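You operate a simulated robot arm through the tools that you are given. There is no shell and no other tool. Be economical: measure what you need, move in short steps, check, and stop when the job is done.

You run a simulated robot arm. Do the job below in one go: nothing can be reset, and whatever is moved stays where it is left.

## Task
Check the white finished cap's height. Over 45 mm goes in the rework bin, else back in its well.
Fine: swing the gauge arm aside again.

Only the result counts: the job must be done as asked and must still hold three seconds after the hand-in. Knocking over, shifting, dropping, spilling or breaking anything else fails it. A push-on lid holds only when it is set on centred and level and pressed home; a screw cap is set on level and turned clockwise until tight.

## Robot
A 7-joint arm with a two-finger parallel gripper, fixed in place. Base frame: the origin is at the foot of the arm, x ahead of it, y to its left, z up; the work surface is at about z = 0.86. Readings come in m, degrees, newtons and seconds.
With the tool pointing down near the work surface it reaches from about 0.24 to 0.68 m from the base axis. Its first joint turns from -66.0 to 66.0 degrees. Payload 2.4 kg.
The tool frame sits at the grasp point between the pads (the TCP): z along the fingers, y along the line on which they close. The tips reach 0.03 m beyond it. The gripper opens to 0.094 m. The fingers are 0.028 m wide and 0.01 m thick; the gripper's body (0.05 by 0.096 m) begins 0.055 m behind the TCP.
Orientation is that of the tool frame in the base frame, as [roll, pitch, yaw] about the fixed x, y, z axes, in that order (R = Rz(yaw) Ry(pitch) Rx(roll)). With the fingers straight down and closing along the base's y, the tool's x points along the base's -x, its y along +y and its z along -z.

## Interface
- The arm moves only by the tool play_rows. Its argument "series" is a list of rows, each an object (a shift or turn left out is 0, a gripper value left out holds the last) with "rotation": the turn, a rotation vector about the tool's x, y, z in degrees, a list of three; "linear": the shift along the tool's x, y, z in m, a list of three; "gripper": the gripper command, from -1 (shut) to 1 (fully open), values between in proportion. In form: [{"rotation": [wx, wy, wz], "linear": [tx, ty, tz], "gripper": gripper}, ...]. A call has 1 to 20 rows; each row is the pose to reach, as a shift and turn from the pose commanded when the call began, along the tool's axes at that moment. Each row takes 0.2 s and may step no farther than 0.05 m and 8.6 degrees from the row before; otherwise, or with a gripper value out of range, the whole call is refused. A pose out of reach is approached as far as the arm can. The call stops where the force on the tool passes 40 N (or 10 N more than at its start, if that is more) or the arm is blocked; 0.2 s more then pass. The fingers move at their own pace (about 0.153 m/s each) and stop on an object; they squeeze with about 30 N. The grip force told is the motor's: it shows also when the fingers shut on nothing. Time passes only in rows, and 0.2 s behind the last, so rows that repeat a pose let the fingers close. The reply holds the time, the measured pose of the TCP, the force on the tool along the base axes, the opening and the grip force, in the units named above and with some noise.
- Cameras (640 x 400 px; columns grow to the right, rows downward): "scene" is fixed at [0.0542, 0.4876, 1.454]; the picture's right is [-0.57, -0.82, 0.00], its down [-0.38, 0.27, -0.88] and it looks along [0.73, -0.51, -0.47] (base axes); focal length 342 px, centre (320, 200). "wrist" rides on the gripper at [0.076, 0.014, -0.102] in the tool frame; the picture's right is [-0.18, 0.98, 0.00], its down [-0.75, -0.14, -0.64] and it looks along [-0.63, -0.12, 0.77] (tool axes); focal length 243 px, centre (320, 200). There is no depth. A picture from a camera that has moved, and an enlarged one, comes with that camera's place and axes in the base frame and with its lens.
- capture(camera): a new picture of that camera. No time passes.
- zoom(camera, box): a new picture of the part [left, top, right, bottom] of that camera's present view, enlarged. No time passes.
- sign_off(): hands the job in; it is judged then, once.

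Go step by step. Nothing tells you positions but the pictures and the camera data: compare them with the known pose of the tool, close in by small moves and look again before you grip or let go. The budget is 120 turns and 76 pictures, counting those below and the enlarged ones. Unless the task says otherwise, let go and move clear before handing in, and close with one line.

The tools are called after "Request:" as a command line: name --argument value ..., lists and objects as JSON in quotes. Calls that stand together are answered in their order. play_rows: Moves the arm, as the interface text tells. Its arguments: {"type":"object","properties":{"series":{"type":"array","items":{"type":"object","properties":{"rotation":{"type":"array","items":{"type":"number"}},"linear":{"type":"array","items":{"type":"number"}},"gripper":{"type":"number"}}}}},"required":["series"]} The other tools are called the same way: capture (camera) takes a picture; zoom (camera, box) takes an enlarged picture of a part of a camera's view; sign_off () hands the job in.

At the start:

```text
time: 0.0
ee_pos: [0.3415, 0.117, 1.2696]
orientation: [-179.9, 0.0, -180.0]
contact_force: [-1.0, -0.2, 0.2]
opening: 0.0939
gripper_force: 0.1
```

scene: 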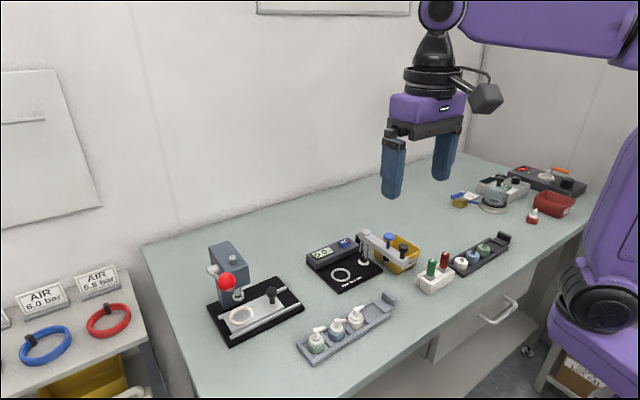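
wrist: 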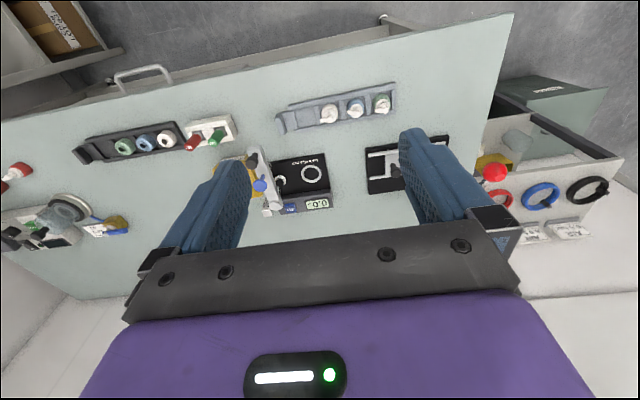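

I see a bench with a gauge, a press, two racks of parts and bins. I'll zoom in to identify the white cap, the gauge and the rework bin.

Request:
zoom --camera "scene" --box '[290, 210, 450, 310]'

Request:
zoom --camera "scene" --box '[400, 210, 530, 300]'

Request:
zoom --camera "scene" --box '[190, 230, 410, 370]'

Request:
zoom --camera "scene" --box '[430, 150, 600, 250]'

```text
4.00 times, centred on (370, 260) of scene
camera zoom: at [0.0542, 0.4876, 1.454], right [-0.57, -0.82, 0.0], down [-0.38, 0.27, -0.88], along [0.73, -0.51, -0.47], focal length 1367 px, centre (120, -40)
```

zoom: 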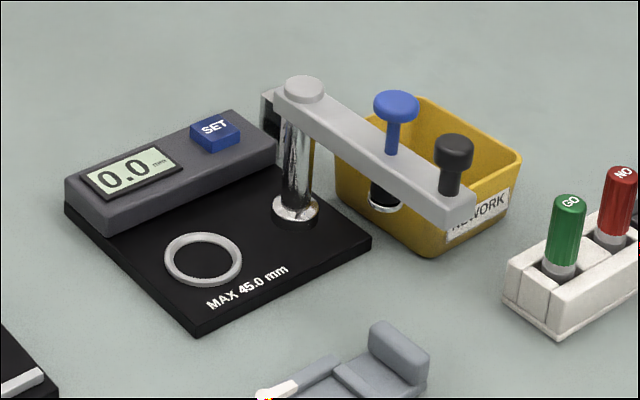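

```text
4.44 times, centred on (465, 255) of scene
camera zoom: at [0.0542, 0.4876, 1.454], right [-0.57, -0.82, 0.0], down [-0.38, 0.27, -0.88], along [0.73, -0.51, -0.47], focal length 1519 px, centre (-324, -44)
```

zoom: 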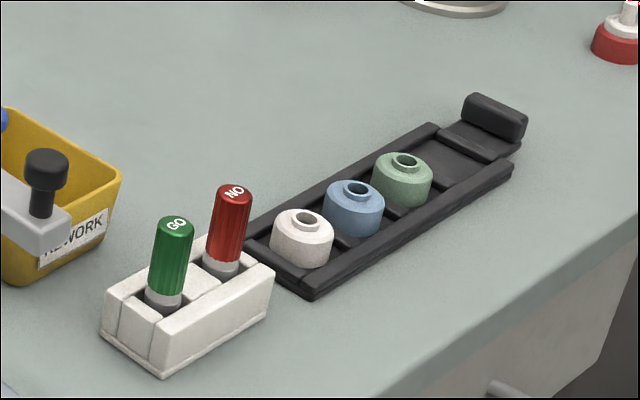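

```text
2.86 times, centred on (300, 300) of scene
camera zoom: at [0.0542, 0.4876, 1.454], right [-0.57, -0.82, 0.0], down [-0.38, 0.27, -0.88], along [0.73, -0.51, -0.47], focal length 976 px, centre (377, -86)
```

zoom: 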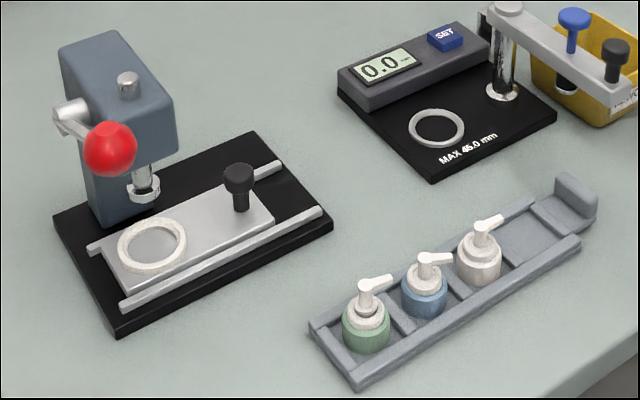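

```text
3.76 times, centred on (515, 200) of scene
camera zoom: at [0.0542, 0.4876, 1.454], right [-0.57, -0.82, 0.0], down [-0.38, 0.27, -0.88], along [0.73, -0.51, -0.47], focal length 1287 px, centre (-414, 200)
```

zoom: 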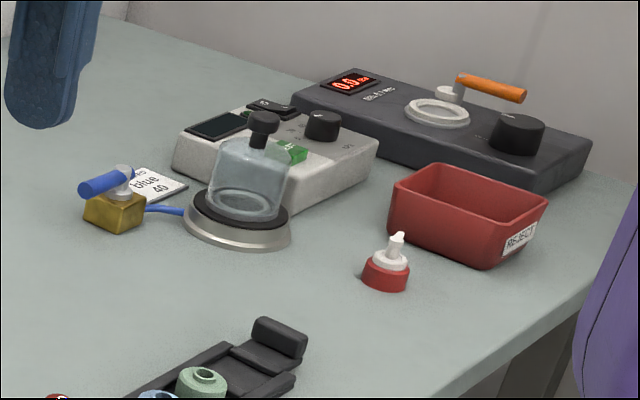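

The white finished cap (with spout) is the third in the grey rack, near (0.44, 0.125). The height gauge's ring is near (0.589, 0.05), and its arm is swung aside toward the robot from a pivot near (0.593, -0.032). I'll move above the cap and look.

Request:
play_rows --series '[{"linear": [-0.016, 0.001, 0.037]}, {"linear": [-0.033, 0.003, 0.073]}, {"linear": [-0.05, 0.004, 0.11]}, {"linear": [-0.067, 0.005, 0.147]}, {"linear": [-0.083, 0.007, 0.183]}, {"linear": [-0.1, 0.008, 0.22]}]'

Request:
capture --camera "wrist"

Request:
capture --camera "scene"

```text
time: 1.4
ee_pos: [0.4419, 0.1238, 1.0476]
orientation: [-179.9, 0.0, -180.0]
contact_force: [0.0, 0.8, -0.6]
opening: 0.094
gripper_force: 0.0
```

```text
69 pictures are left
camera wrist: at [0.3646, 0.1392, 1.1507], right [0.18, 0.98, 0.0], down [0.75, -0.14, 0.64], along [0.63, -0.12, -0.77], focal length 243 px, centre (320, 200)
```

wrist: 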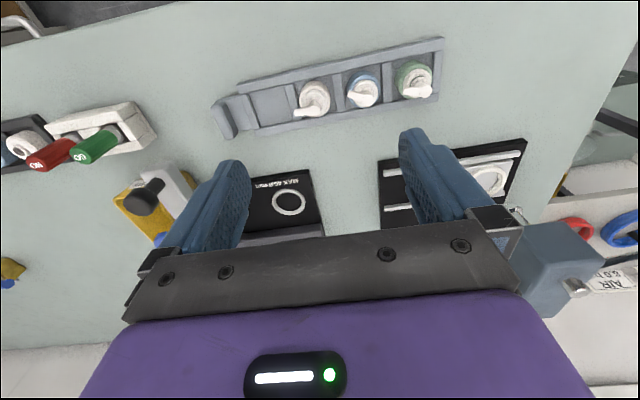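

```text
68 pictures are left
```

scene: 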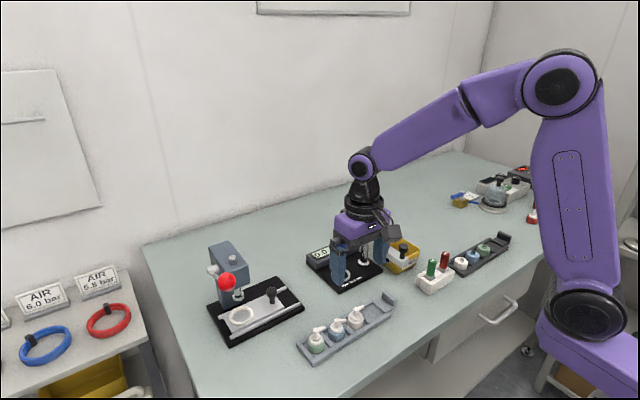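

The wrist view confirms the white cap near (0.441, 0.12). I'll enlarge it to get its exact centre, the rack's angle and the spout's direction.

Request:
zoom --camera "wrist" --box '[200, 30, 456, 190]'

Request:
zoom --camera "scene" --box '[290, 285, 410, 365]'

```text
2.50 times, centred on (328, 110) of wrist
camera zoom: at [0.3646, 0.1392, 1.1507], right [0.18, 0.98, 0.0], down [0.75, -0.14, 0.64], along [0.63, -0.12, -0.77], focal length 606 px, centre (300, 425)
```

zoom: 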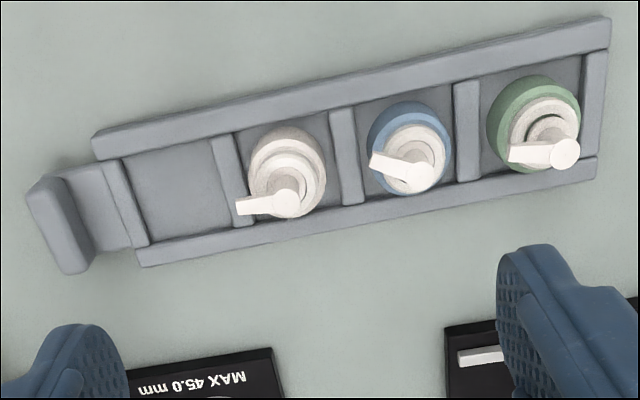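

```text
5.00 times, centred on (350, 325) of scene
camera zoom: at [0.0542, 0.4876, 1.454], right [-0.57, -0.82, 0.0], down [-0.38, 0.27, -0.88], along [0.73, -0.51, -0.47], focal length 1709 px, centre (170, -425)
```

zoom: 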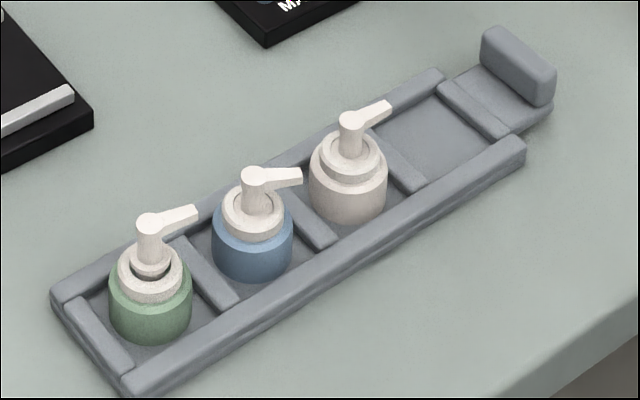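

The rack lies along y and the cap's spout points toward -y, so I'll grip along x. I'll turn the tool 90° so the wrist camera ends up on the +y side, centre over the cap and look again.

Request:
play_rows --series '[{"rotation": [0, 0, 8.2]}, {"rotation": [0, 0, 16.4]}, {"rotation": [0, 0, 24.6]}, {"rotation": [0, 0, 32.8]}, {"rotation": [0, 0, 41]}, {"rotation": [0, 0, 49.2]}, {"rotation": [0, 0, 57.4]}, {"rotation": [0, 0, 65.6]}, {"rotation": [0, 0, 73.8]}, {"rotation": [0, 0, 82]}, {"rotation": [0, 0, 90], "linear": [0, -0.004, 0]}, {"rotation": [0, 0, 90], "linear": [0, -0.004, 0.03]}, {"rotation": [0, 0, 90], "linear": [0, -0.004, 0.055]}]'

Request:
capture --camera "wrist"

Request:
zoom --camera "scene" --box '[290, 245, 430, 365]'

```text
time: 4.2
ee_pos: [0.444, 0.1219, 0.9944]
orientation: [-180.0, 0.0, 89.8]
contact_force: [0.0, -0.3, 0.1]
opening: 0.094
gripper_force: 0.1
```

```text
65 pictures are left
camera wrist: at [0.4565, 0.1989, 1.0975], right [0.98, -0.19, 0.0], down [-0.14, -0.75, 0.64], along [-0.12, -0.63, -0.77], focal length 243 px, centre (320, 200)
```

wrist: 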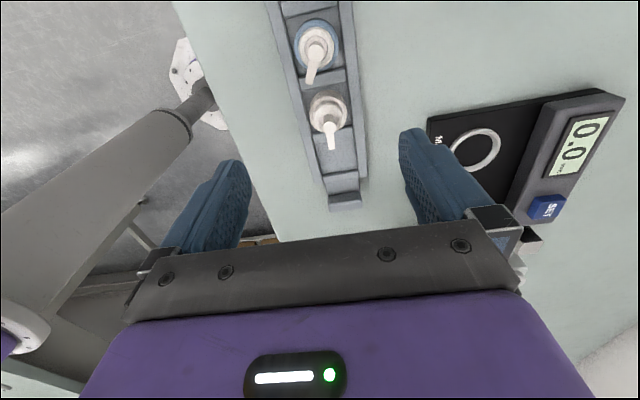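

```text
3.33 times, centred on (360, 305) of scene
camera zoom: at [0.0542, 0.4876, 1.454], right [-0.57, -0.82, 0.0], down [-0.38, 0.27, -0.88], along [0.73, -0.51, -0.47], focal length 1139 px, centre (187, -150)
```

zoom: 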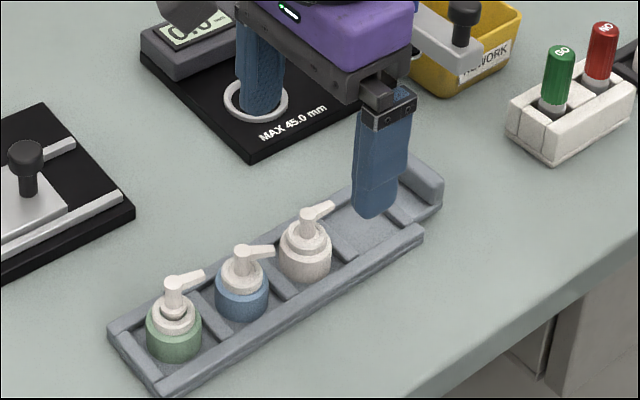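

The cap sits between the opened fingers. I'll zoom in for a finer centre estimate before I descend.

Request:
zoom --camera "wrist" --box '[256, 60, 400, 150]'

```text
4.44 times, centred on (328, 105) of wrist
camera zoom: at [0.4565, 0.1989, 1.0975], right [0.98, -0.19, 0.0], down [-0.14, -0.75, 0.64], along [-0.12, -0.63, -0.77], focal length 1078 px, centre (284, 622)
```

zoom: 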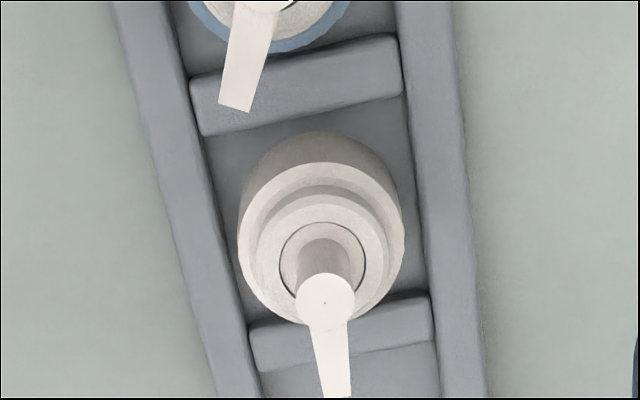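

The cap centre is near (0.448, 0.120), its body is about 32 mm across, and the rails are low. I'll centre on it and go down to just above the rails.

Request:
play_rows --series '[{"linear": [-0.002, 0.004, 0.02], "gripper": 0.3}, {"linear": [-0.002, 0.004, 0.045]}, {"linear": [-0.002, 0.004, 0.06]}, {"linear": [-0.002, 0.004, 0.075]}, {"linear": [-0.002, 0.004, 0.082]}, {"linear": [-0.002, 0.004, 0.082]}]'

Request:
capture --camera "wrist"

Request:
zoom --camera "scene" --box '[300, 270, 420, 350]'

```text
time: 5.6
ee_pos: [0.4455, 0.12, 0.9122]
orientation: [-179.9, 0.1, 89.9]
contact_force: [0.3, -0.3, 1.0]
opening: 0.061
gripper_force: 0.2
```

```text
62 pictures are left
camera wrist: at [0.4593, 0.1965, 1.0146], right [0.98, -0.18, 0.0], down [-0.14, -0.75, 0.64], along [-0.12, -0.63, -0.77], focal length 243 px, centre (320, 200)
```

wrist: 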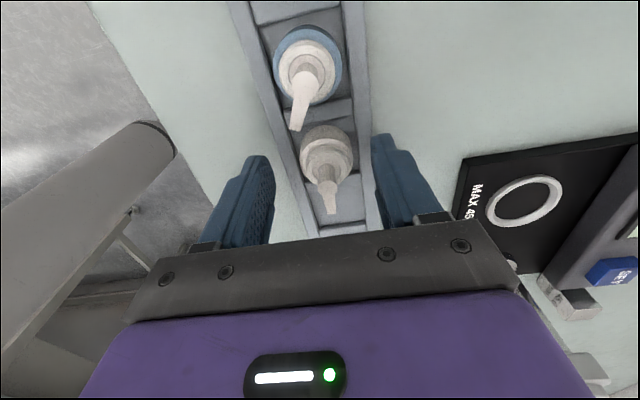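

```text
5.00 times, centred on (360, 310) of scene
camera zoom: at [0.0542, 0.4876, 1.454], right [-0.57, -0.82, 0.0], down [-0.38, 0.27, -0.88], along [0.73, -0.51, -0.47], focal length 1709 px, centre (120, -350)
```

zoom: 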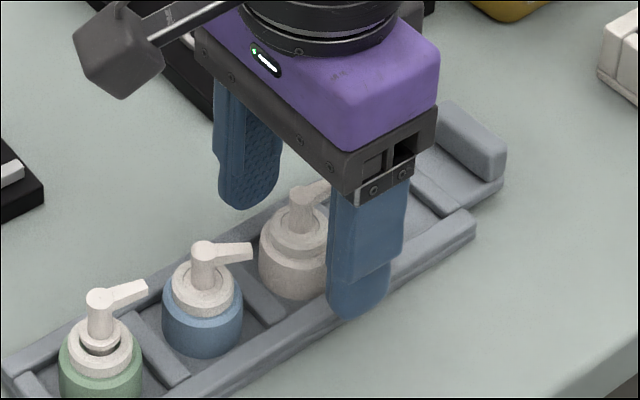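

The fingers straddle the cap. I'll enlarge to fine-tune the centring.

Request:
zoom --camera "wrist" --box '[224, 90, 416, 210]'

```text
3.33 times, centred on (320, 150) of wrist
camera zoom: at [0.4593, 0.1965, 1.0146], right [0.98, -0.18, 0.0], down [-0.14, -0.75, 0.64], along [-0.12, -0.63, -0.77], focal length 809 px, centre (320, 367)
```

zoom: 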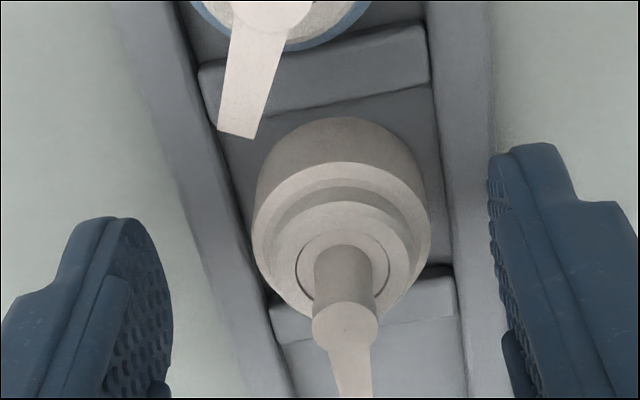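

The cap centre is near (0.449, 0.1215). I'll correct for that, go 2 mm lower and close.

Request:
play_rows --series '[{"linear": [0.0015, 0.0035, 0]}, {"linear": [0.0015, 0.0035, 0.002]}, {"linear": [0.0015, 0.0035, 0.002], "gripper": -1}, {"linear": [0.0015, 0.0035, 0.002], "gripper": -1}, {"linear": [0.0015, 0.0035, 0.002], "gripper": -1}]'

Request:
zoom --camera "wrist" --box '[224, 90, 416, 210]'

```text
time: 6.8
ee_pos: [0.4498, 0.1203, 0.9086]
orientation: [-180.0, 0.0, 90.0]
contact_force: [-0.3, 0.3, 0.2]
opening: 0.0297
gripper_force: 10.0
```

```text
3.33 times, centred on (320, 150) of wrist
camera zoom: at [0.4621, 0.1965, 1.0129], right [0.98, -0.18, 0.0], down [-0.14, -0.75, 0.64], along [-0.12, -0.63, -0.77], focal length 809 px, centre (320, 367)
```

zoom: 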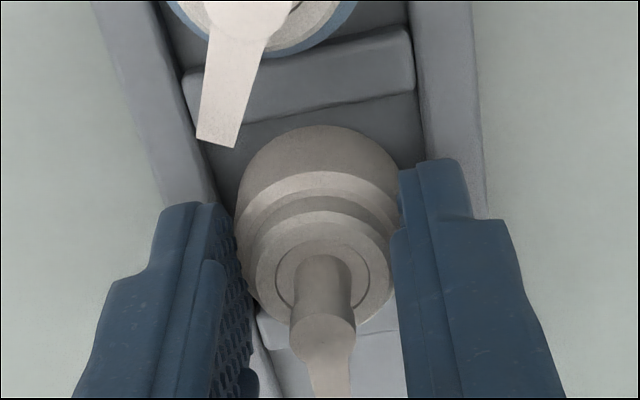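

The cap is gripped with an opening of 29.7 mm. I'll lift it straight up and check.

Request:
play_rows --series '[{"linear": [0, 0, 0], "gripper": -1}, {"linear": [0, 0, -0.015]}, {"linear": [0, 0, -0.04]}, {"linear": [0, 0, -0.07]}, {"linear": [0, 0, -0.1]}]'

Request:
capture --camera "wrist"

Request:
zoom --camera "scene" --box '[290, 200, 450, 300]'

```text
time: 8.0
ee_pos: [0.4502, 0.1219, 1.0113]
orientation: [179.9, 0.0, 90.0]
contact_force: [-0.6, 1.0, -0.3]
opening: 0.0294
gripper_force: 10.2
```

```text
58 pictures are left
camera wrist: at [0.4629, 0.1979, 1.1142], right [0.98, -0.18, 0.0], down [-0.14, -0.75, 0.64], along [-0.12, -0.63, -0.77], focal length 243 px, centre (320, 200)
```

wrist: 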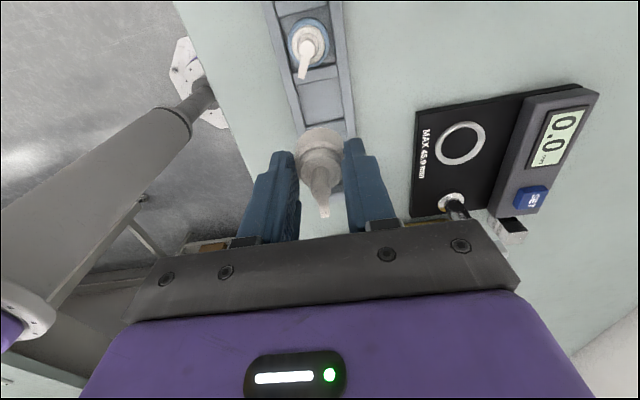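

```text
4.00 times, centred on (370, 250) of scene
camera zoom: at [0.0542, 0.4876, 1.454], right [-0.57, -0.82, 0.0], down [-0.38, 0.27, -0.88], along [0.73, -0.51, -0.47], focal length 1367 px, centre (120, 0)
```

zoom: 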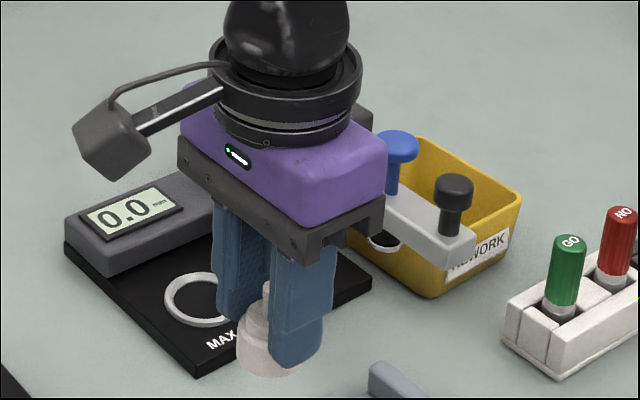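

The cap is held well. The gauge ring is near (0.588, 0.052), so I'll move over it, still high, and look.

Request:
play_rows --series '[{"linear": [-0.018, 0.0345, 0]}, {"linear": [-0.035, 0.069, 0]}, {"linear": [-0.052, 0.103, 0]}, {"linear": [-0.07, 0.138, 0]}, {"linear": [-0.07, 0.138, 0.03]}, {"linear": [-0.07, 0.138, 0.05]}]'

Request:
capture --camera "wrist"

Request:
zoom --camera "scene" --box '[290, 200, 450, 300]'

```text
time: 9.4
ee_pos: [0.5886, 0.0525, 0.9598]
orientation: [180.0, 0.0, 90.0]
contact_force: [-0.4, 0.6, 0.6]
opening: 0.0296
gripper_force: 9.7
```

```text
56 pictures are left
camera wrist: at [0.6015, 0.1295, 1.0621], right [0.98, -0.18, 0.0], down [-0.14, -0.75, 0.64], along [-0.12, -0.63, -0.77], focal length 243 px, centre (320, 200)
```

wrist: 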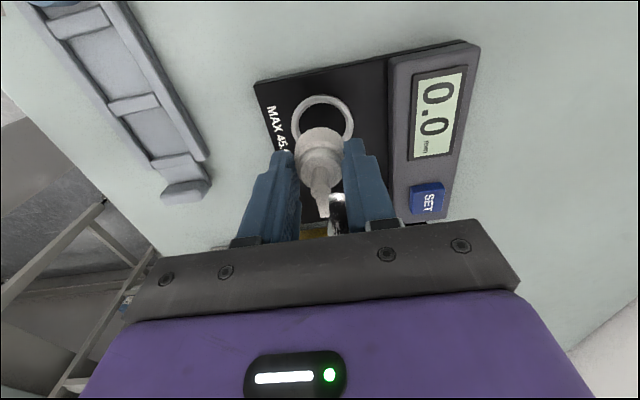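

```text
4.00 times, centred on (370, 250) of scene
camera zoom: at [0.0542, 0.4876, 1.454], right [-0.57, -0.82, 0.0], down [-0.38, 0.27, -0.88], along [0.73, -0.51, -0.47], focal length 1367 px, centre (120, 0)
```

zoom: 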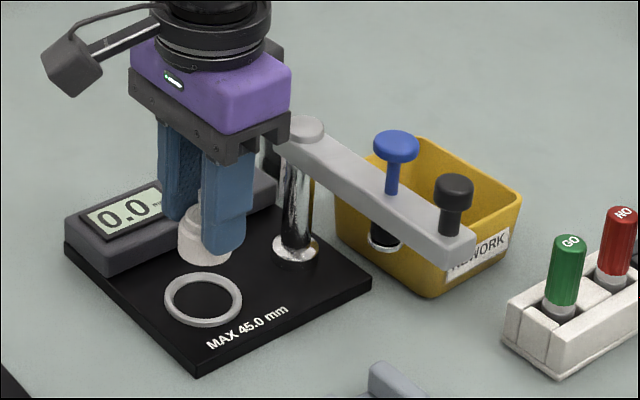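

The cap hangs above the ring area. I'll zoom in to fix the ring centre.

Request:
zoom --camera "wrist" --box '[256, 80, 400, 170]'

```text
4.44 times, centred on (328, 125) of wrist
camera zoom: at [0.6015, 0.1295, 1.0621], right [0.98, -0.18, 0.0], down [-0.14, -0.75, 0.64], along [-0.12, -0.63, -0.77], focal length 1078 px, centre (284, 533)
```

zoom: 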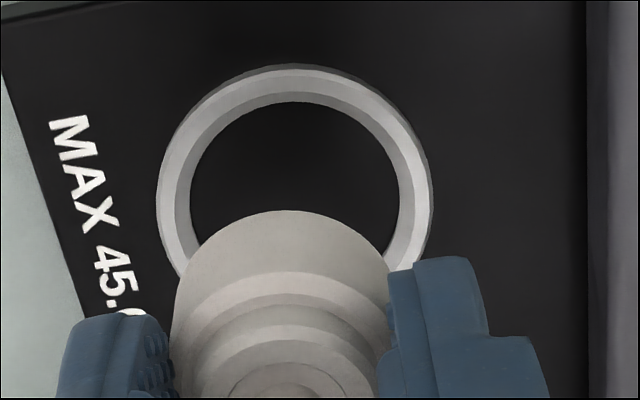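

The ring centre is about (0.588, 0.051), its inner diameter is about 38 mm, and the cap centre is about 5 mm further +y. I'll shift and go down to about 1 cm above the ring, then recheck.

Request:
play_rows --series '[{"linear": [-0.005, 0.001, 0]}, {"linear": [-0.005, 0.001, 0.02]}, {"linear": [-0.005, 0.001, 0.037]}, {"linear": [-0.005, 0.001, 0.037]}]'

Request:
zoom --camera "wrist" --box '[240, 80, 400, 180]'

Request:
zoom --camera "scene" --box '[290, 220, 402, 290]'

```text
time: 10.4
ee_pos: [0.5889, 0.0472, 0.9236]
orientation: [179.9, -0.1, 90.0]
contact_force: [0.4, -0.4, -0.1]
opening: 0.0298
gripper_force: 10.0
```

```text
4.00 times, centred on (320, 130) of wrist
camera zoom: at [0.602, 0.123, 1.0254], right [0.98, -0.18, 0.0], down [-0.14, -0.75, 0.64], along [-0.12, -0.63, -0.77], focal length 970 px, centre (320, 480)
```

zoom: 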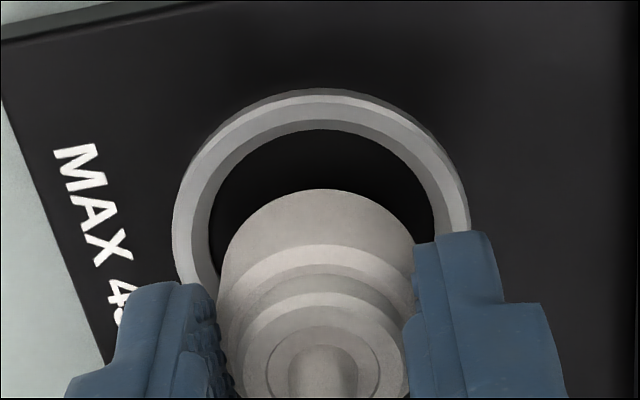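

```text
5.71 times, centred on (346, 255) of scene
camera zoom: at [0.0542, 0.4876, 1.454], right [-0.57, -0.82, 0.0], down [-0.38, 0.27, -0.88], along [0.73, -0.51, -0.47], focal length 1953 px, centre (171, -114)
```

zoom: 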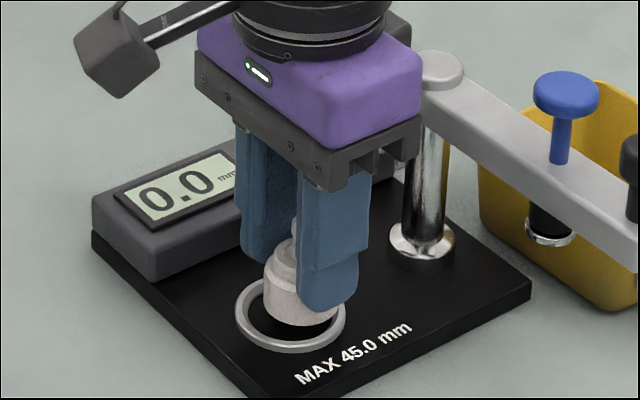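

The cap is centred over the ring. I'll go down to about 4 mm above where I expect contact, then in 1 mm steps.

Request:
play_rows --series '[{"linear": [0, 0, 0.006]}, {"linear": [0, 0, 0.011]}, {"linear": [0, 0, 0.012]}, {"linear": [0, 0, 0.013]}, {"linear": [0, 0, 0.013]}]'

Request:
zoom --camera "wrist" --box '[240, 80, 400, 180]'

Request:
zoom --camera "scene" --box '[310, 250, 374, 290]'

```text
time: 11.6
ee_pos: [0.5884, 0.0466, 0.909]
orientation: [-180.0, 0.0, 90.0]
contact_force: [0.9, 0.6, 4.7]
opening: 0.0297
gripper_force: 9.9
```

```text
4.00 times, centred on (320, 130) of wrist
camera zoom: at [0.6017, 0.123, 1.0118], right [0.98, -0.18, 0.0], down [-0.14, -0.75, 0.64], along [-0.12, -0.63, -0.77], focal length 970 px, centre (320, 480)
```

zoom: 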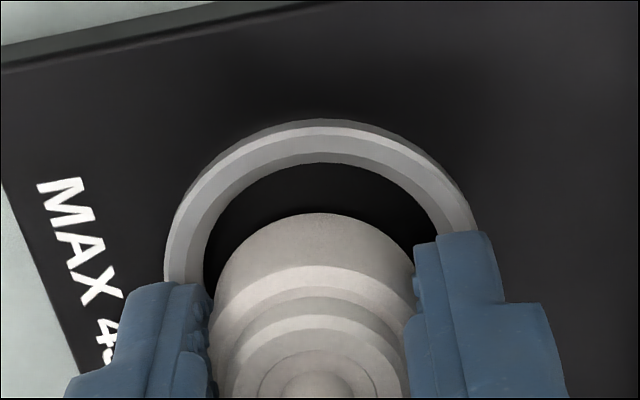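

```text
10.00 times, centred on (342, 270) of scene
camera zoom: at [0.0541, 0.4876, 1.454], right [-0.57, -0.82, 0.0], down [-0.38, 0.27, -0.88], along [0.73, -0.51, -0.47], focal length 3418 px, centre (100, -500)
```

zoom: 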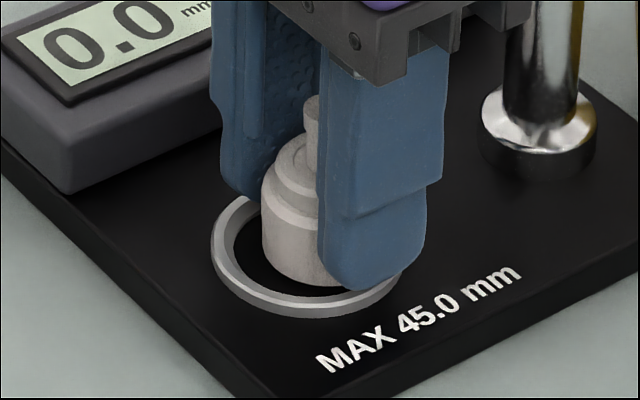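

There's slight contact, but both views show the cap about 3.5 mm too far toward -y within the ring. I'll lift a little, shift +y and lower again.

Request:
play_rows --series '[{"linear": [0, 0, -0.003]}, {"linear": [0.0035, 0, -0.003]}, {"linear": [0.0035, 0, -0.001]}, {"linear": [0.0035, 0, 0.0]}, {"linear": [0.0035, 0, 0.0]}]'

Request:
zoom --camera "wrist" --box '[240, 80, 400, 180]'

Request:
zoom --camera "scene" --box '[310, 250, 374, 290]'

```text
time: 12.8
ee_pos: [0.59, 0.0495, 0.9101]
orientation: [180.0, 0.0, 90.0]
contact_force: [0.5, -0.4, 0.3]
opening: 0.0297
gripper_force: 10.1
```

```text
4.00 times, centred on (320, 130) of wrist
camera zoom: at [0.6024, 0.1257, 1.013], right [0.98, -0.18, 0.0], down [-0.14, -0.75, 0.64], along [-0.12, -0.63, -0.77], focal length 970 px, centre (320, 480)
```

zoom: 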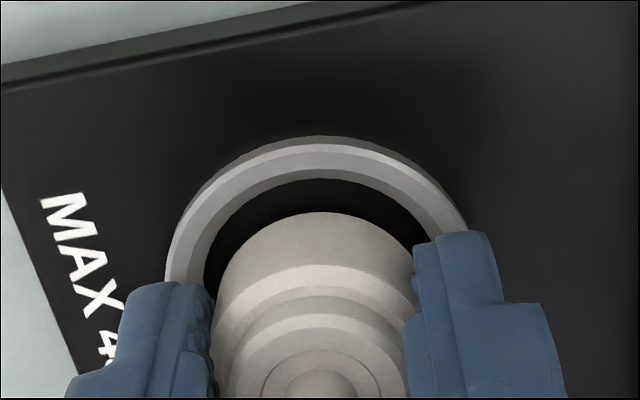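

```text
10.00 times, centred on (342, 270) of scene
camera zoom: at [0.0542, 0.4876, 1.454], right [-0.57, -0.82, 0.0], down [-0.38, 0.27, -0.88], along [0.73, -0.51, -0.47], focal length 3418 px, centre (100, -500)
```

zoom: 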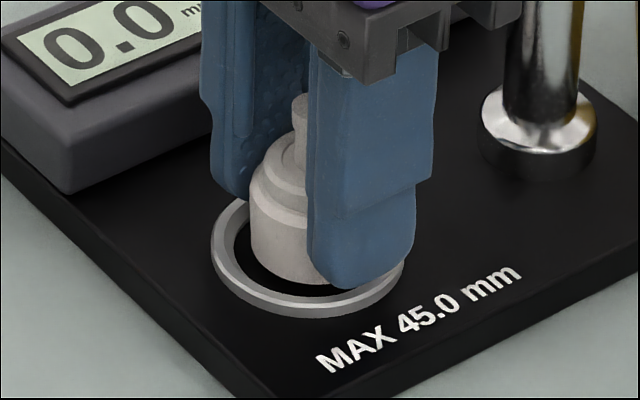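

The cap is now centred in the ring. I'll lower it in small steps until I feel contact.

Request:
play_rows --series '[{"linear": [0, 0, 0.001]}, {"linear": [0, 0, 0.002]}, {"linear": [0, 0, 0.002]}]'

Request:
zoom --camera "scene" --box '[310, 250, 374, 290]'

```text
time: 13.6
ee_pos: [0.5896, 0.0494, 0.9073]
orientation: [-179.9, -0.1, 90.0]
contact_force: [0.4, 0.7, 0.3]
opening: 0.0293
gripper_force: 9.8
```

```text
10.00 times, centred on (342, 270) of scene
camera zoom: at [0.0542, 0.4876, 1.454], right [-0.57, -0.82, 0.0], down [-0.38, 0.27, -0.88], along [0.73, -0.51, -0.47], focal length 3418 px, centre (100, -500)
```

zoom: 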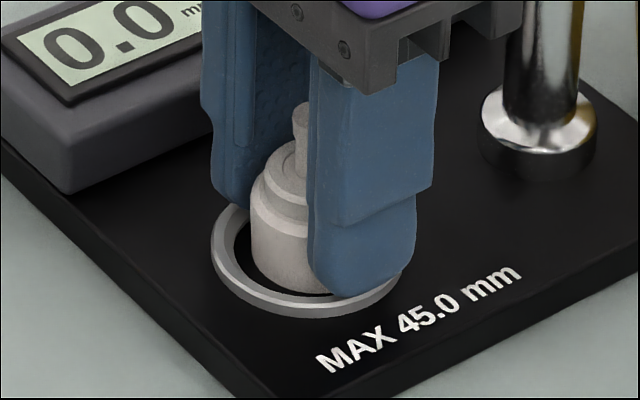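

Now it's lower and still free of contact, so I'll continue down.

Request:
play_rows --series '[{"linear": [0, 0, 0.001]}, {"linear": [0, 0, 0.002]}, {"linear": [0, 0, 0.002]}]'

Request:
zoom --camera "scene" --box '[310, 250, 374, 290]'

```text
time: 14.4
ee_pos: [0.59, 0.0489, 0.9051]
orientation: [179.9, 0.0, 90.0]
contact_force: [-1.8, -0.7, 14.9]
opening: 0.0298
gripper_force: 10.6
```

```text
10.00 times, centred on (342, 270) of scene
camera zoom: at [0.0539, 0.4876, 1.4541], right [-0.57, -0.82, 0.0], down [-0.38, 0.27, -0.88], along [0.73, -0.51, -0.47], focal length 3418 px, centre (100, -500)
```

zoom: 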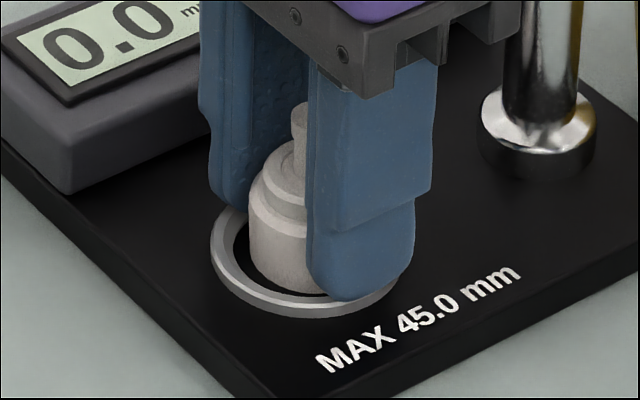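

There's contact with about 15 N. I'll relieve it slightly, open modestly and lift straight off.

Request:
play_rows --series '[{"linear": [0, 0, -0.001]}, {"linear": [0, 0, -0.001], "gripper": 0.1}, {"linear": [0, 0, -0.001]}, {"linear": [0, 0, -0.02]}, {"linear": [0, 0, -0.06]}, {"linear": [0, 0, -0.1]}, {"linear": [0, 0, -0.14]}]'

Request:
capture --camera "wrist"

Request:
zoom --camera "scene" --box '[290, 210, 450, 310]'

```text
time: 16.0
ee_pos: [0.5882, 0.0523, 1.0458]
orientation: [-180.0, 0.0, 90.0]
contact_force: [0.2, -0.7, -0.2]
opening: 0.0517
gripper_force: 0.0
```

```text
45 pictures are left
camera wrist: at [0.6022, 0.129, 1.1487], right [0.98, -0.18, 0.0], down [-0.14, -0.75, 0.64], along [-0.12, -0.63, -0.77], focal length 243 px, centre (320, 200)
```

wrist: 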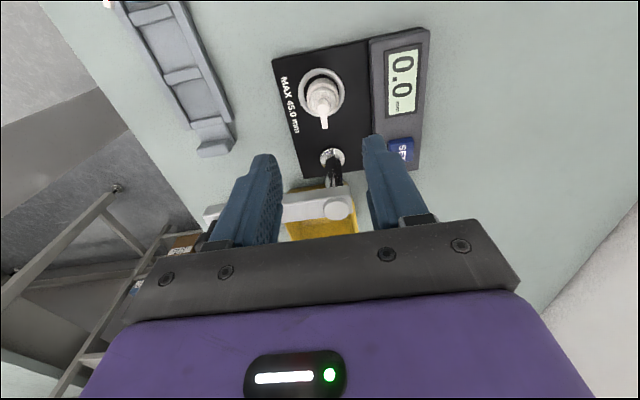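

```text
4.00 times, centred on (370, 260) of scene
camera zoom: at [0.0542, 0.4876, 1.454], right [-0.57, -0.82, 0.0], down [-0.38, 0.27, -0.88], along [0.73, -0.51, -0.47], focal length 1367 px, centre (120, -40)
```

zoom: 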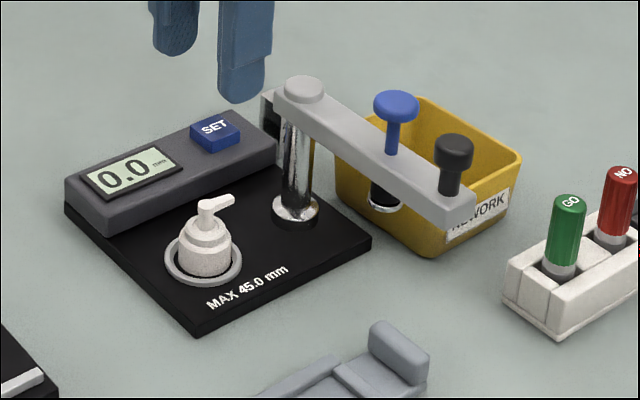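

The cap sits nicely in the ring. Next I'll swing the arm by its black knob at about (0.467, -0.03, 0.99), so I'll turn the tool back and move above it.

Request:
play_rows --series '[{"linear": [0, 0, -0.04], "rotation": [0, 0, -8.2]}, {"linear": [-0.008, -0.012, -0.05], "rotation": [0, 0, -16.4]}, {"linear": [-0.016, -0.024, -0.05], "rotation": [0, 0, -24.6]}, {"linear": [-0.025, -0.036, -0.05], "rotation": [0, 0, -32.8]}, {"linear": [-0.033, -0.048, -0.05], "rotation": [0, 0, -41]}, {"linear": [-0.041, -0.06, -0.05], "rotation": [0, 0, -49.2]}, {"linear": [-0.049, -0.072, -0.05], "rotation": [0, 0, -57.4]}, {"linear": [-0.057, -0.084, -0.05], "rotation": [0, 0, -65.6]}, {"linear": [-0.065, -0.096, -0.05], "rotation": [0, 0, -73.8]}, {"linear": [-0.073, -0.108, -0.05], "rotation": [0, 0, -82]}, {"linear": [-0.082, -0.121, -0.05], "rotation": [0, 0, -90]}, {"linear": [-0.082, -0.121, -0.04], "rotation": [0, 0, -90]}]'

Request:
capture --camera "wrist"

```text
time: 18.6
ee_pos: [0.4691, -0.0333, 1.0865]
orientation: [-180.0, -0.1, -180.0]
contact_force: [-0.3, 0.7, 0.5]
opening: 0.0517
gripper_force: 0.0
```

```text
43 pictures are left
camera wrist: at [0.3908, -0.0193, 1.1896], right [0.18, 0.98, 0.0], down [0.75, -0.14, 0.64], along [0.63, -0.12, -0.77], focal length 243 px, centre (320, 200)
```

wrist: 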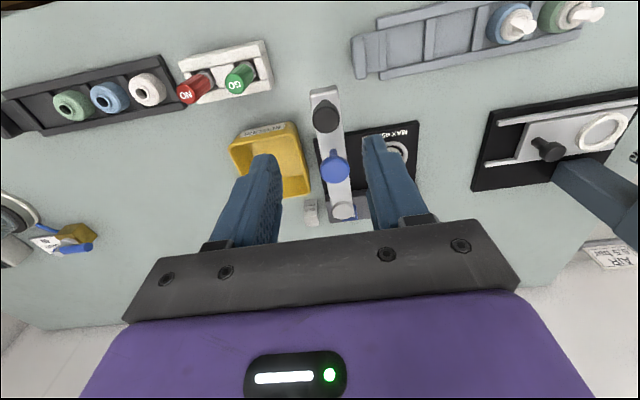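

The arm points along -x. I'll zoom in to refine the positions of the knob, plunger and pivot.

Request:
zoom --camera "wrist" --box '[240, 75, 432, 225]'

```text
2.67 times, centred on (336, 150) of wrist
camera zoom: at [0.3908, -0.0193, 1.1896], right [0.18, 0.98, 0.0], down [0.75, -0.14, 0.64], along [0.63, -0.12, -0.77], focal length 647 px, centre (277, 333)
```

zoom: 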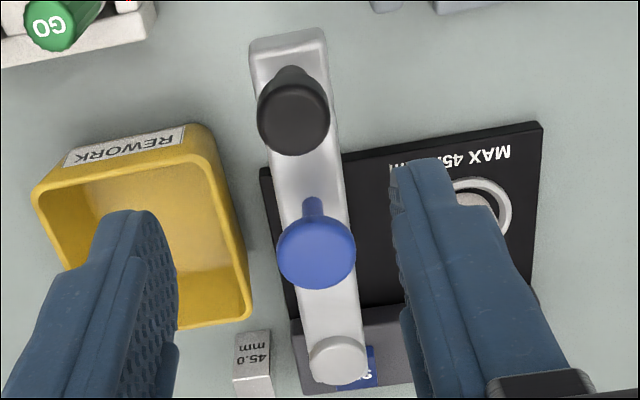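

The knob is at about (0.466, -0.029) with a diameter of about 21 mm, and the pivot is at about (0.589, -0.029). A 45.0 mm reference block also stands by the gauge. I'll descend around the knob.

Request:
play_rows --series '[{"linear": [0.003, 0.004, 0.02]}, {"linear": [0.003, 0.004, 0.045]}, {"linear": [0.003, 0.004, 0.065]}, {"linear": [0.003, 0.004, 0.076]}, {"linear": [0.003, 0.004, 0.076]}]'

Request:
capture --camera "wrist"

Request:
zoom --camera "scene" --box '[330, 200, 460, 290]'

```text
time: 19.8
ee_pos: [0.4648, -0.0277, 1.0097]
orientation: [180.0, 0.1, -180.0]
contact_force: [0.4, 0.4, 0.5]
opening: 0.0518
gripper_force: 0.1
```

```text
41 pictures are left
camera wrist: at [0.3874, -0.0142, 1.1123], right [0.18, 0.98, 0.0], down [0.75, -0.14, 0.64], along [0.63, -0.12, -0.77], focal length 243 px, centre (320, 200)
```

wrist: 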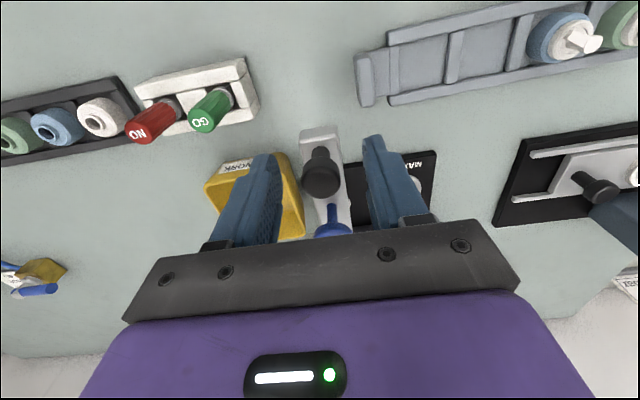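

```text
4.44 times, centred on (395, 245) of scene
camera zoom: at [0.0542, 0.4876, 1.454], right [-0.57, -0.82, 0.0], down [-0.38, 0.27, -0.88], along [0.73, -0.51, -0.47], focal length 1519 px, centre (-13, 0)
```

zoom: 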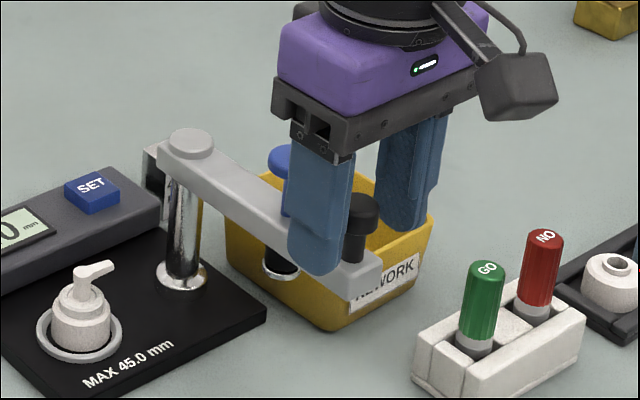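

The fingers straddle the knob. I'll close loosely around it and swing the arm about 57° along the arc, then check the clearance between plunger foot and cap.

Request:
play_rows --series '[{"gripper": -0.5}, {"gripper": -0.5}, {"linear": [-0.0013, 0.0177, 0], "rotation": [0, 0, 8.2]}, {"linear": [-0.005, 0.035, 0], "rotation": [0, 0, 16.4]}, {"linear": [-0.0113, 0.0516, 0], "rotation": [0, 0, 24.6]}, {"linear": [-0.0198, 0.0672, 0], "rotation": [0, 0, 32.8]}, {"linear": [-0.0304, 0.0814, 0], "rotation": [0, 0, 41]}, {"linear": [-0.043, 0.0939, 0], "rotation": [0, 0, 49.2]}, {"linear": [-0.0572, 0.1045, 0], "rotation": [0, 0, 57.4]}]'

Request:
zoom --camera "scene" --box '[290, 210, 418, 290]'

Request:
capture --camera "wrist"

```text
time: 21.8
ee_pos: [0.5211, 0.0763, 1.0077]
orientation: [-180.0, -0.1, 122.5]
contact_force: [-0.5, -0.6, -0.7]
opening: 0.0233
gripper_force: 0.1
```

```text
5.00 times, centred on (354, 250) of scene
camera zoom: at [0.0542, 0.4876, 1.454], right [-0.57, -0.82, 0.0], down [-0.38, 0.27, -0.88], along [0.73, -0.51, -0.47], focal length 1709 px, centre (150, -50)
```

zoom: 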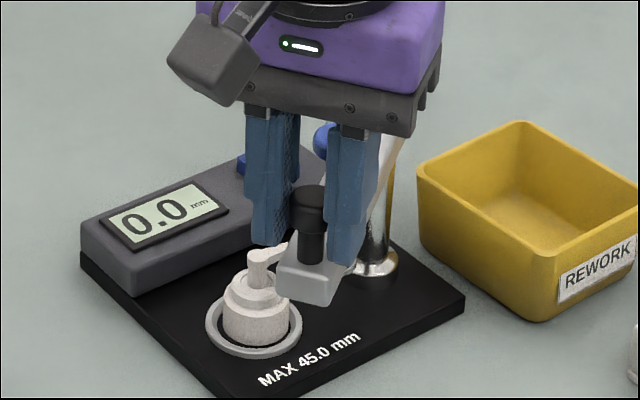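

```text
38 pictures are left
camera wrist: at [0.491, 0.1483, 1.1111], right [0.93, 0.37, 0.0], down [0.29, -0.71, 0.64], along [0.24, -0.6, -0.77], focal length 243 px, centre (320, 200)
```

wrist: 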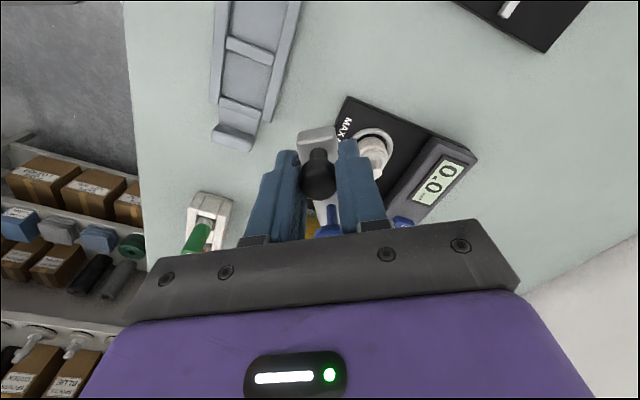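

The arm swings freely, and I estimate the foot passes about 10 mm above the cap. I'll finish the swing to 90°.

Request:
play_rows --series '[{"linear": [-0.0013, 0.0177, 0], "rotation": [0, 0, 8.2]}, {"linear": [-0.005, 0.035, 0], "rotation": [0, 0, 16.4]}, {"linear": [-0.0113, 0.0516, 0], "rotation": [0, 0, 24.6]}, {"linear": [-0.0195, 0.0668, 0], "rotation": [0, 0, 32.6]}, {"linear": [-0.0195, 0.0668, 0], "rotation": [0, 0, 32.6]}]'

Request:
zoom --camera "scene" --box '[290, 210, 418, 290]'

Request:
capture --camera "wrist"

```text
time: 23.0
ee_pos: [0.5883, 0.098, 1.0093]
orientation: [-180.0, -0.1, 89.9]
contact_force: [-0.4, -0.2, -0.5]
opening: 0.0238
gripper_force: 0.1
```

```text
5.00 times, centred on (354, 250) of scene
camera zoom: at [0.0542, 0.4876, 1.454], right [-0.57, -0.82, 0.0], down [-0.38, 0.27, -0.88], along [0.73, -0.51, -0.47], focal length 1709 px, centre (150, -50)
```

zoom: 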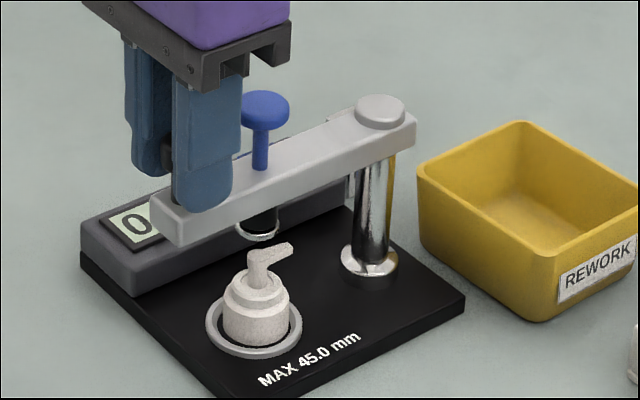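

```text
36 pictures are left
camera wrist: at [0.6023, 0.1738, 1.1125], right [0.98, -0.19, 0.0], down [-0.14, -0.75, 0.64], along [-0.12, -0.63, -0.77], focal length 243 px, centre (320, 200)
```

wrist: 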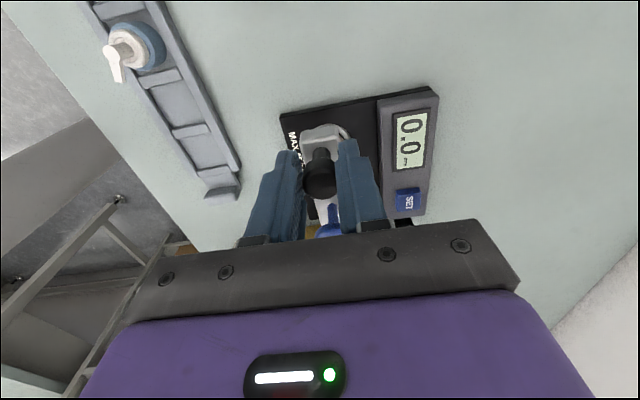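

The arm is over the cap. I'll release the knob, lift, close the fingers and go above the blue plunger at about (0.588, 0.050).

Request:
play_rows --series '[{"gripper": -0.1}, {"gripper": -0.1}, {"linear": [0, 0, -0.03]}, {"linear": [0, 0, -0.06], "gripper": -1}, {"linear": [-0.024, 0, -0.06], "gripper": -1}, {"linear": [-0.047, 0, -0.06], "gripper": -1}, {"linear": [-0.047, 0, -0.045], "gripper": -1}]'

Request:
capture --camera "wrist"

Request:
zoom --camera "scene" --box '[290, 200, 418, 280]'

```text
time: 24.6
ee_pos: [0.5882, 0.0501, 1.0568]
orientation: [-180.0, 0.0, 90.0]
contact_force: [-0.2, -0.3, -0.8]
opening: 0.0
gripper_force: 30.0
```

```text
35 pictures are left
camera wrist: at [0.6017, 0.1252, 1.1596], right [0.98, -0.18, 0.0], down [-0.14, -0.75, 0.64], along [-0.12, -0.63, -0.77], focal length 243 px, centre (320, 200)
```

wrist: 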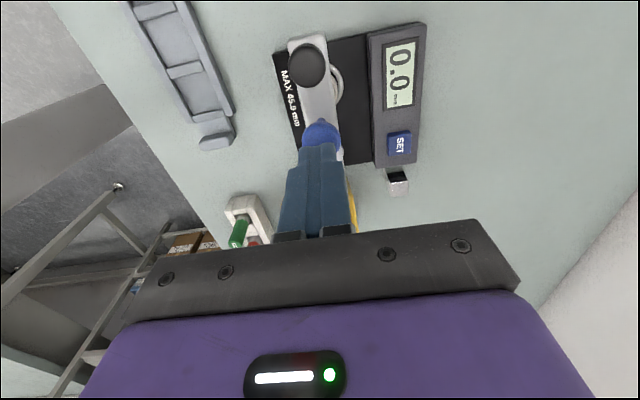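

```text
5.00 times, centred on (354, 240) of scene
camera zoom: at [0.0542, 0.4876, 1.454], right [-0.57, -0.82, 0.0], down [-0.38, 0.27, -0.88], along [0.73, -0.51, -0.47], focal length 1709 px, centre (150, 0)
```

zoom: 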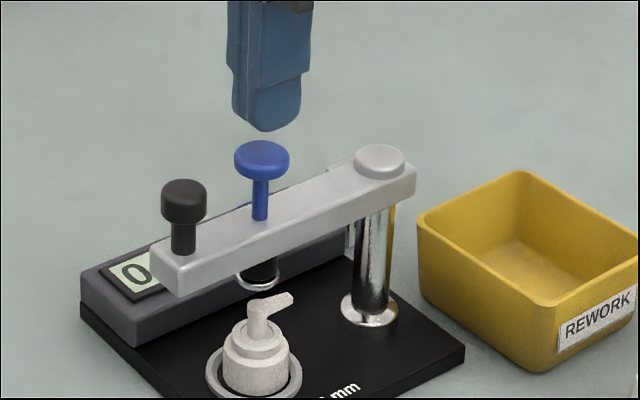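

The fingers are above the plunger. I'll press down in small steps and watch the force and the display.

Request:
play_rows --series '[{"linear": [0, 0, 0.006]}, {"linear": [0, 0, 0.011]}, {"linear": [0, 0, 0.014]}, {"linear": [0, 0, 0.017]}, {"linear": [0, 0, 0.02]}, {"linear": [0, 0, 0.02]}]'

Request:
zoom --camera "scene" --box '[290, 210, 418, 290]'

Request:
capture --camera "wrist"

```text
time: 26.0
ee_pos: [0.5883, 0.0486, 1.034]
orientation: [-180.0, 0.0, 90.1]
contact_force: [0.4, -2.1, 2.4]
opening: 0.0
gripper_force: 29.7
```

```text
5.00 times, centred on (354, 250) of scene
camera zoom: at [0.0542, 0.4876, 1.454], right [-0.57, -0.82, 0.0], down [-0.38, 0.27, -0.88], along [0.73, -0.51, -0.47], focal length 1709 px, centre (150, -50)
```

zoom: 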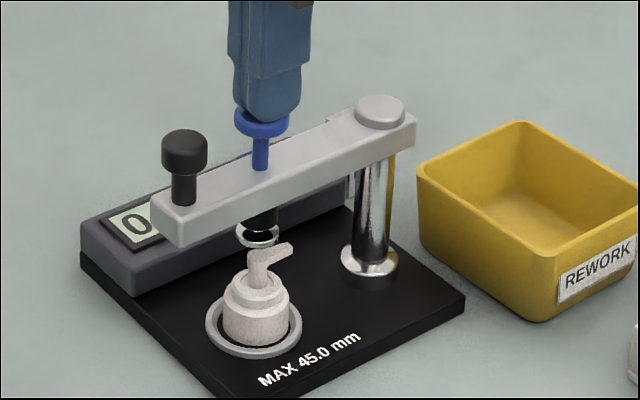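

```text
32 pictures are left
camera wrist: at [0.6008, 0.1247, 1.1377], right [0.98, -0.18, 0.0], down [-0.14, -0.75, 0.64], along [-0.12, -0.63, -0.77], focal length 243 px, centre (320, 200)
```

wrist: 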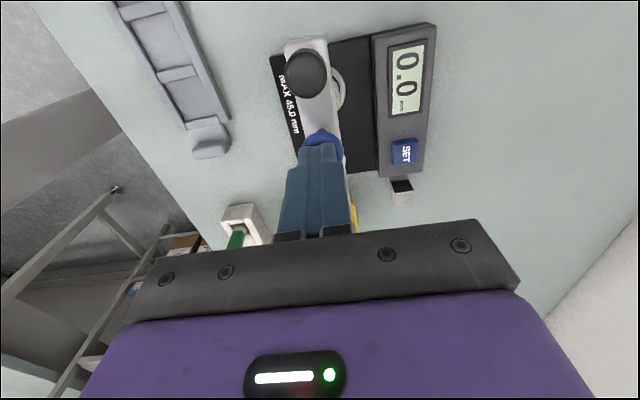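

The plunger moves with only light resistance. I'll press further in small steps.

Request:
play_rows --series '[{"linear": [0, 0, 0.002]}, {"linear": [0, 0, 0.004]}, {"linear": [0, 0, 0.006]}, {"linear": [0, 0, 0.006]}]'

Request:
zoom --camera "wrist" --box '[260, 20, 452, 140]'

Request:
zoom --camera "scene" --box '[310, 220, 390, 270]'

```text
time: 27.0
ee_pos: [0.5883, 0.0502, 1.0294]
orientation: [-180.0, 0.0, 90.1]
contact_force: [-1.0, 0.1, 1.5]
opening: 0.0
gripper_force: 30.1
```

```text
3.33 times, centred on (356, 80) of wrist
camera zoom: at [0.6011, 0.1257, 1.1319], right [0.98, -0.18, 0.0], down [-0.14, -0.75, 0.64], along [-0.12, -0.63, -0.77], focal length 809 px, centre (200, 600)
```

zoom: 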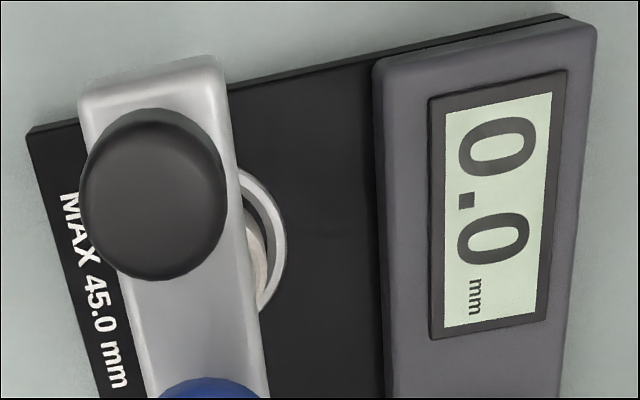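

```text
8.00 times, centred on (350, 245) of scene
camera zoom: at [0.0542, 0.4876, 1.454], right [-0.57, -0.82, 0.0], down [-0.38, 0.27, -0.88], along [0.73, -0.51, -0.47], focal length 2734 px, centre (80, -160)
```

zoom: 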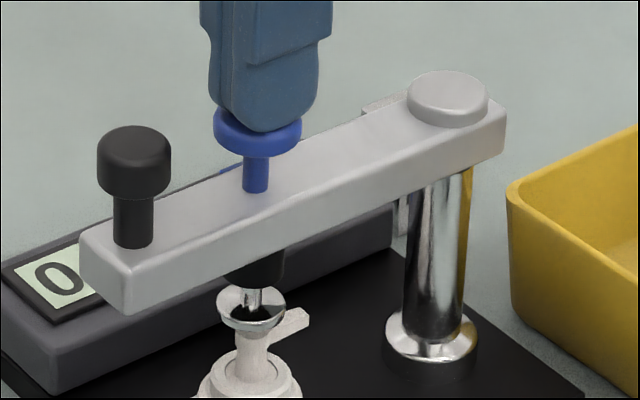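

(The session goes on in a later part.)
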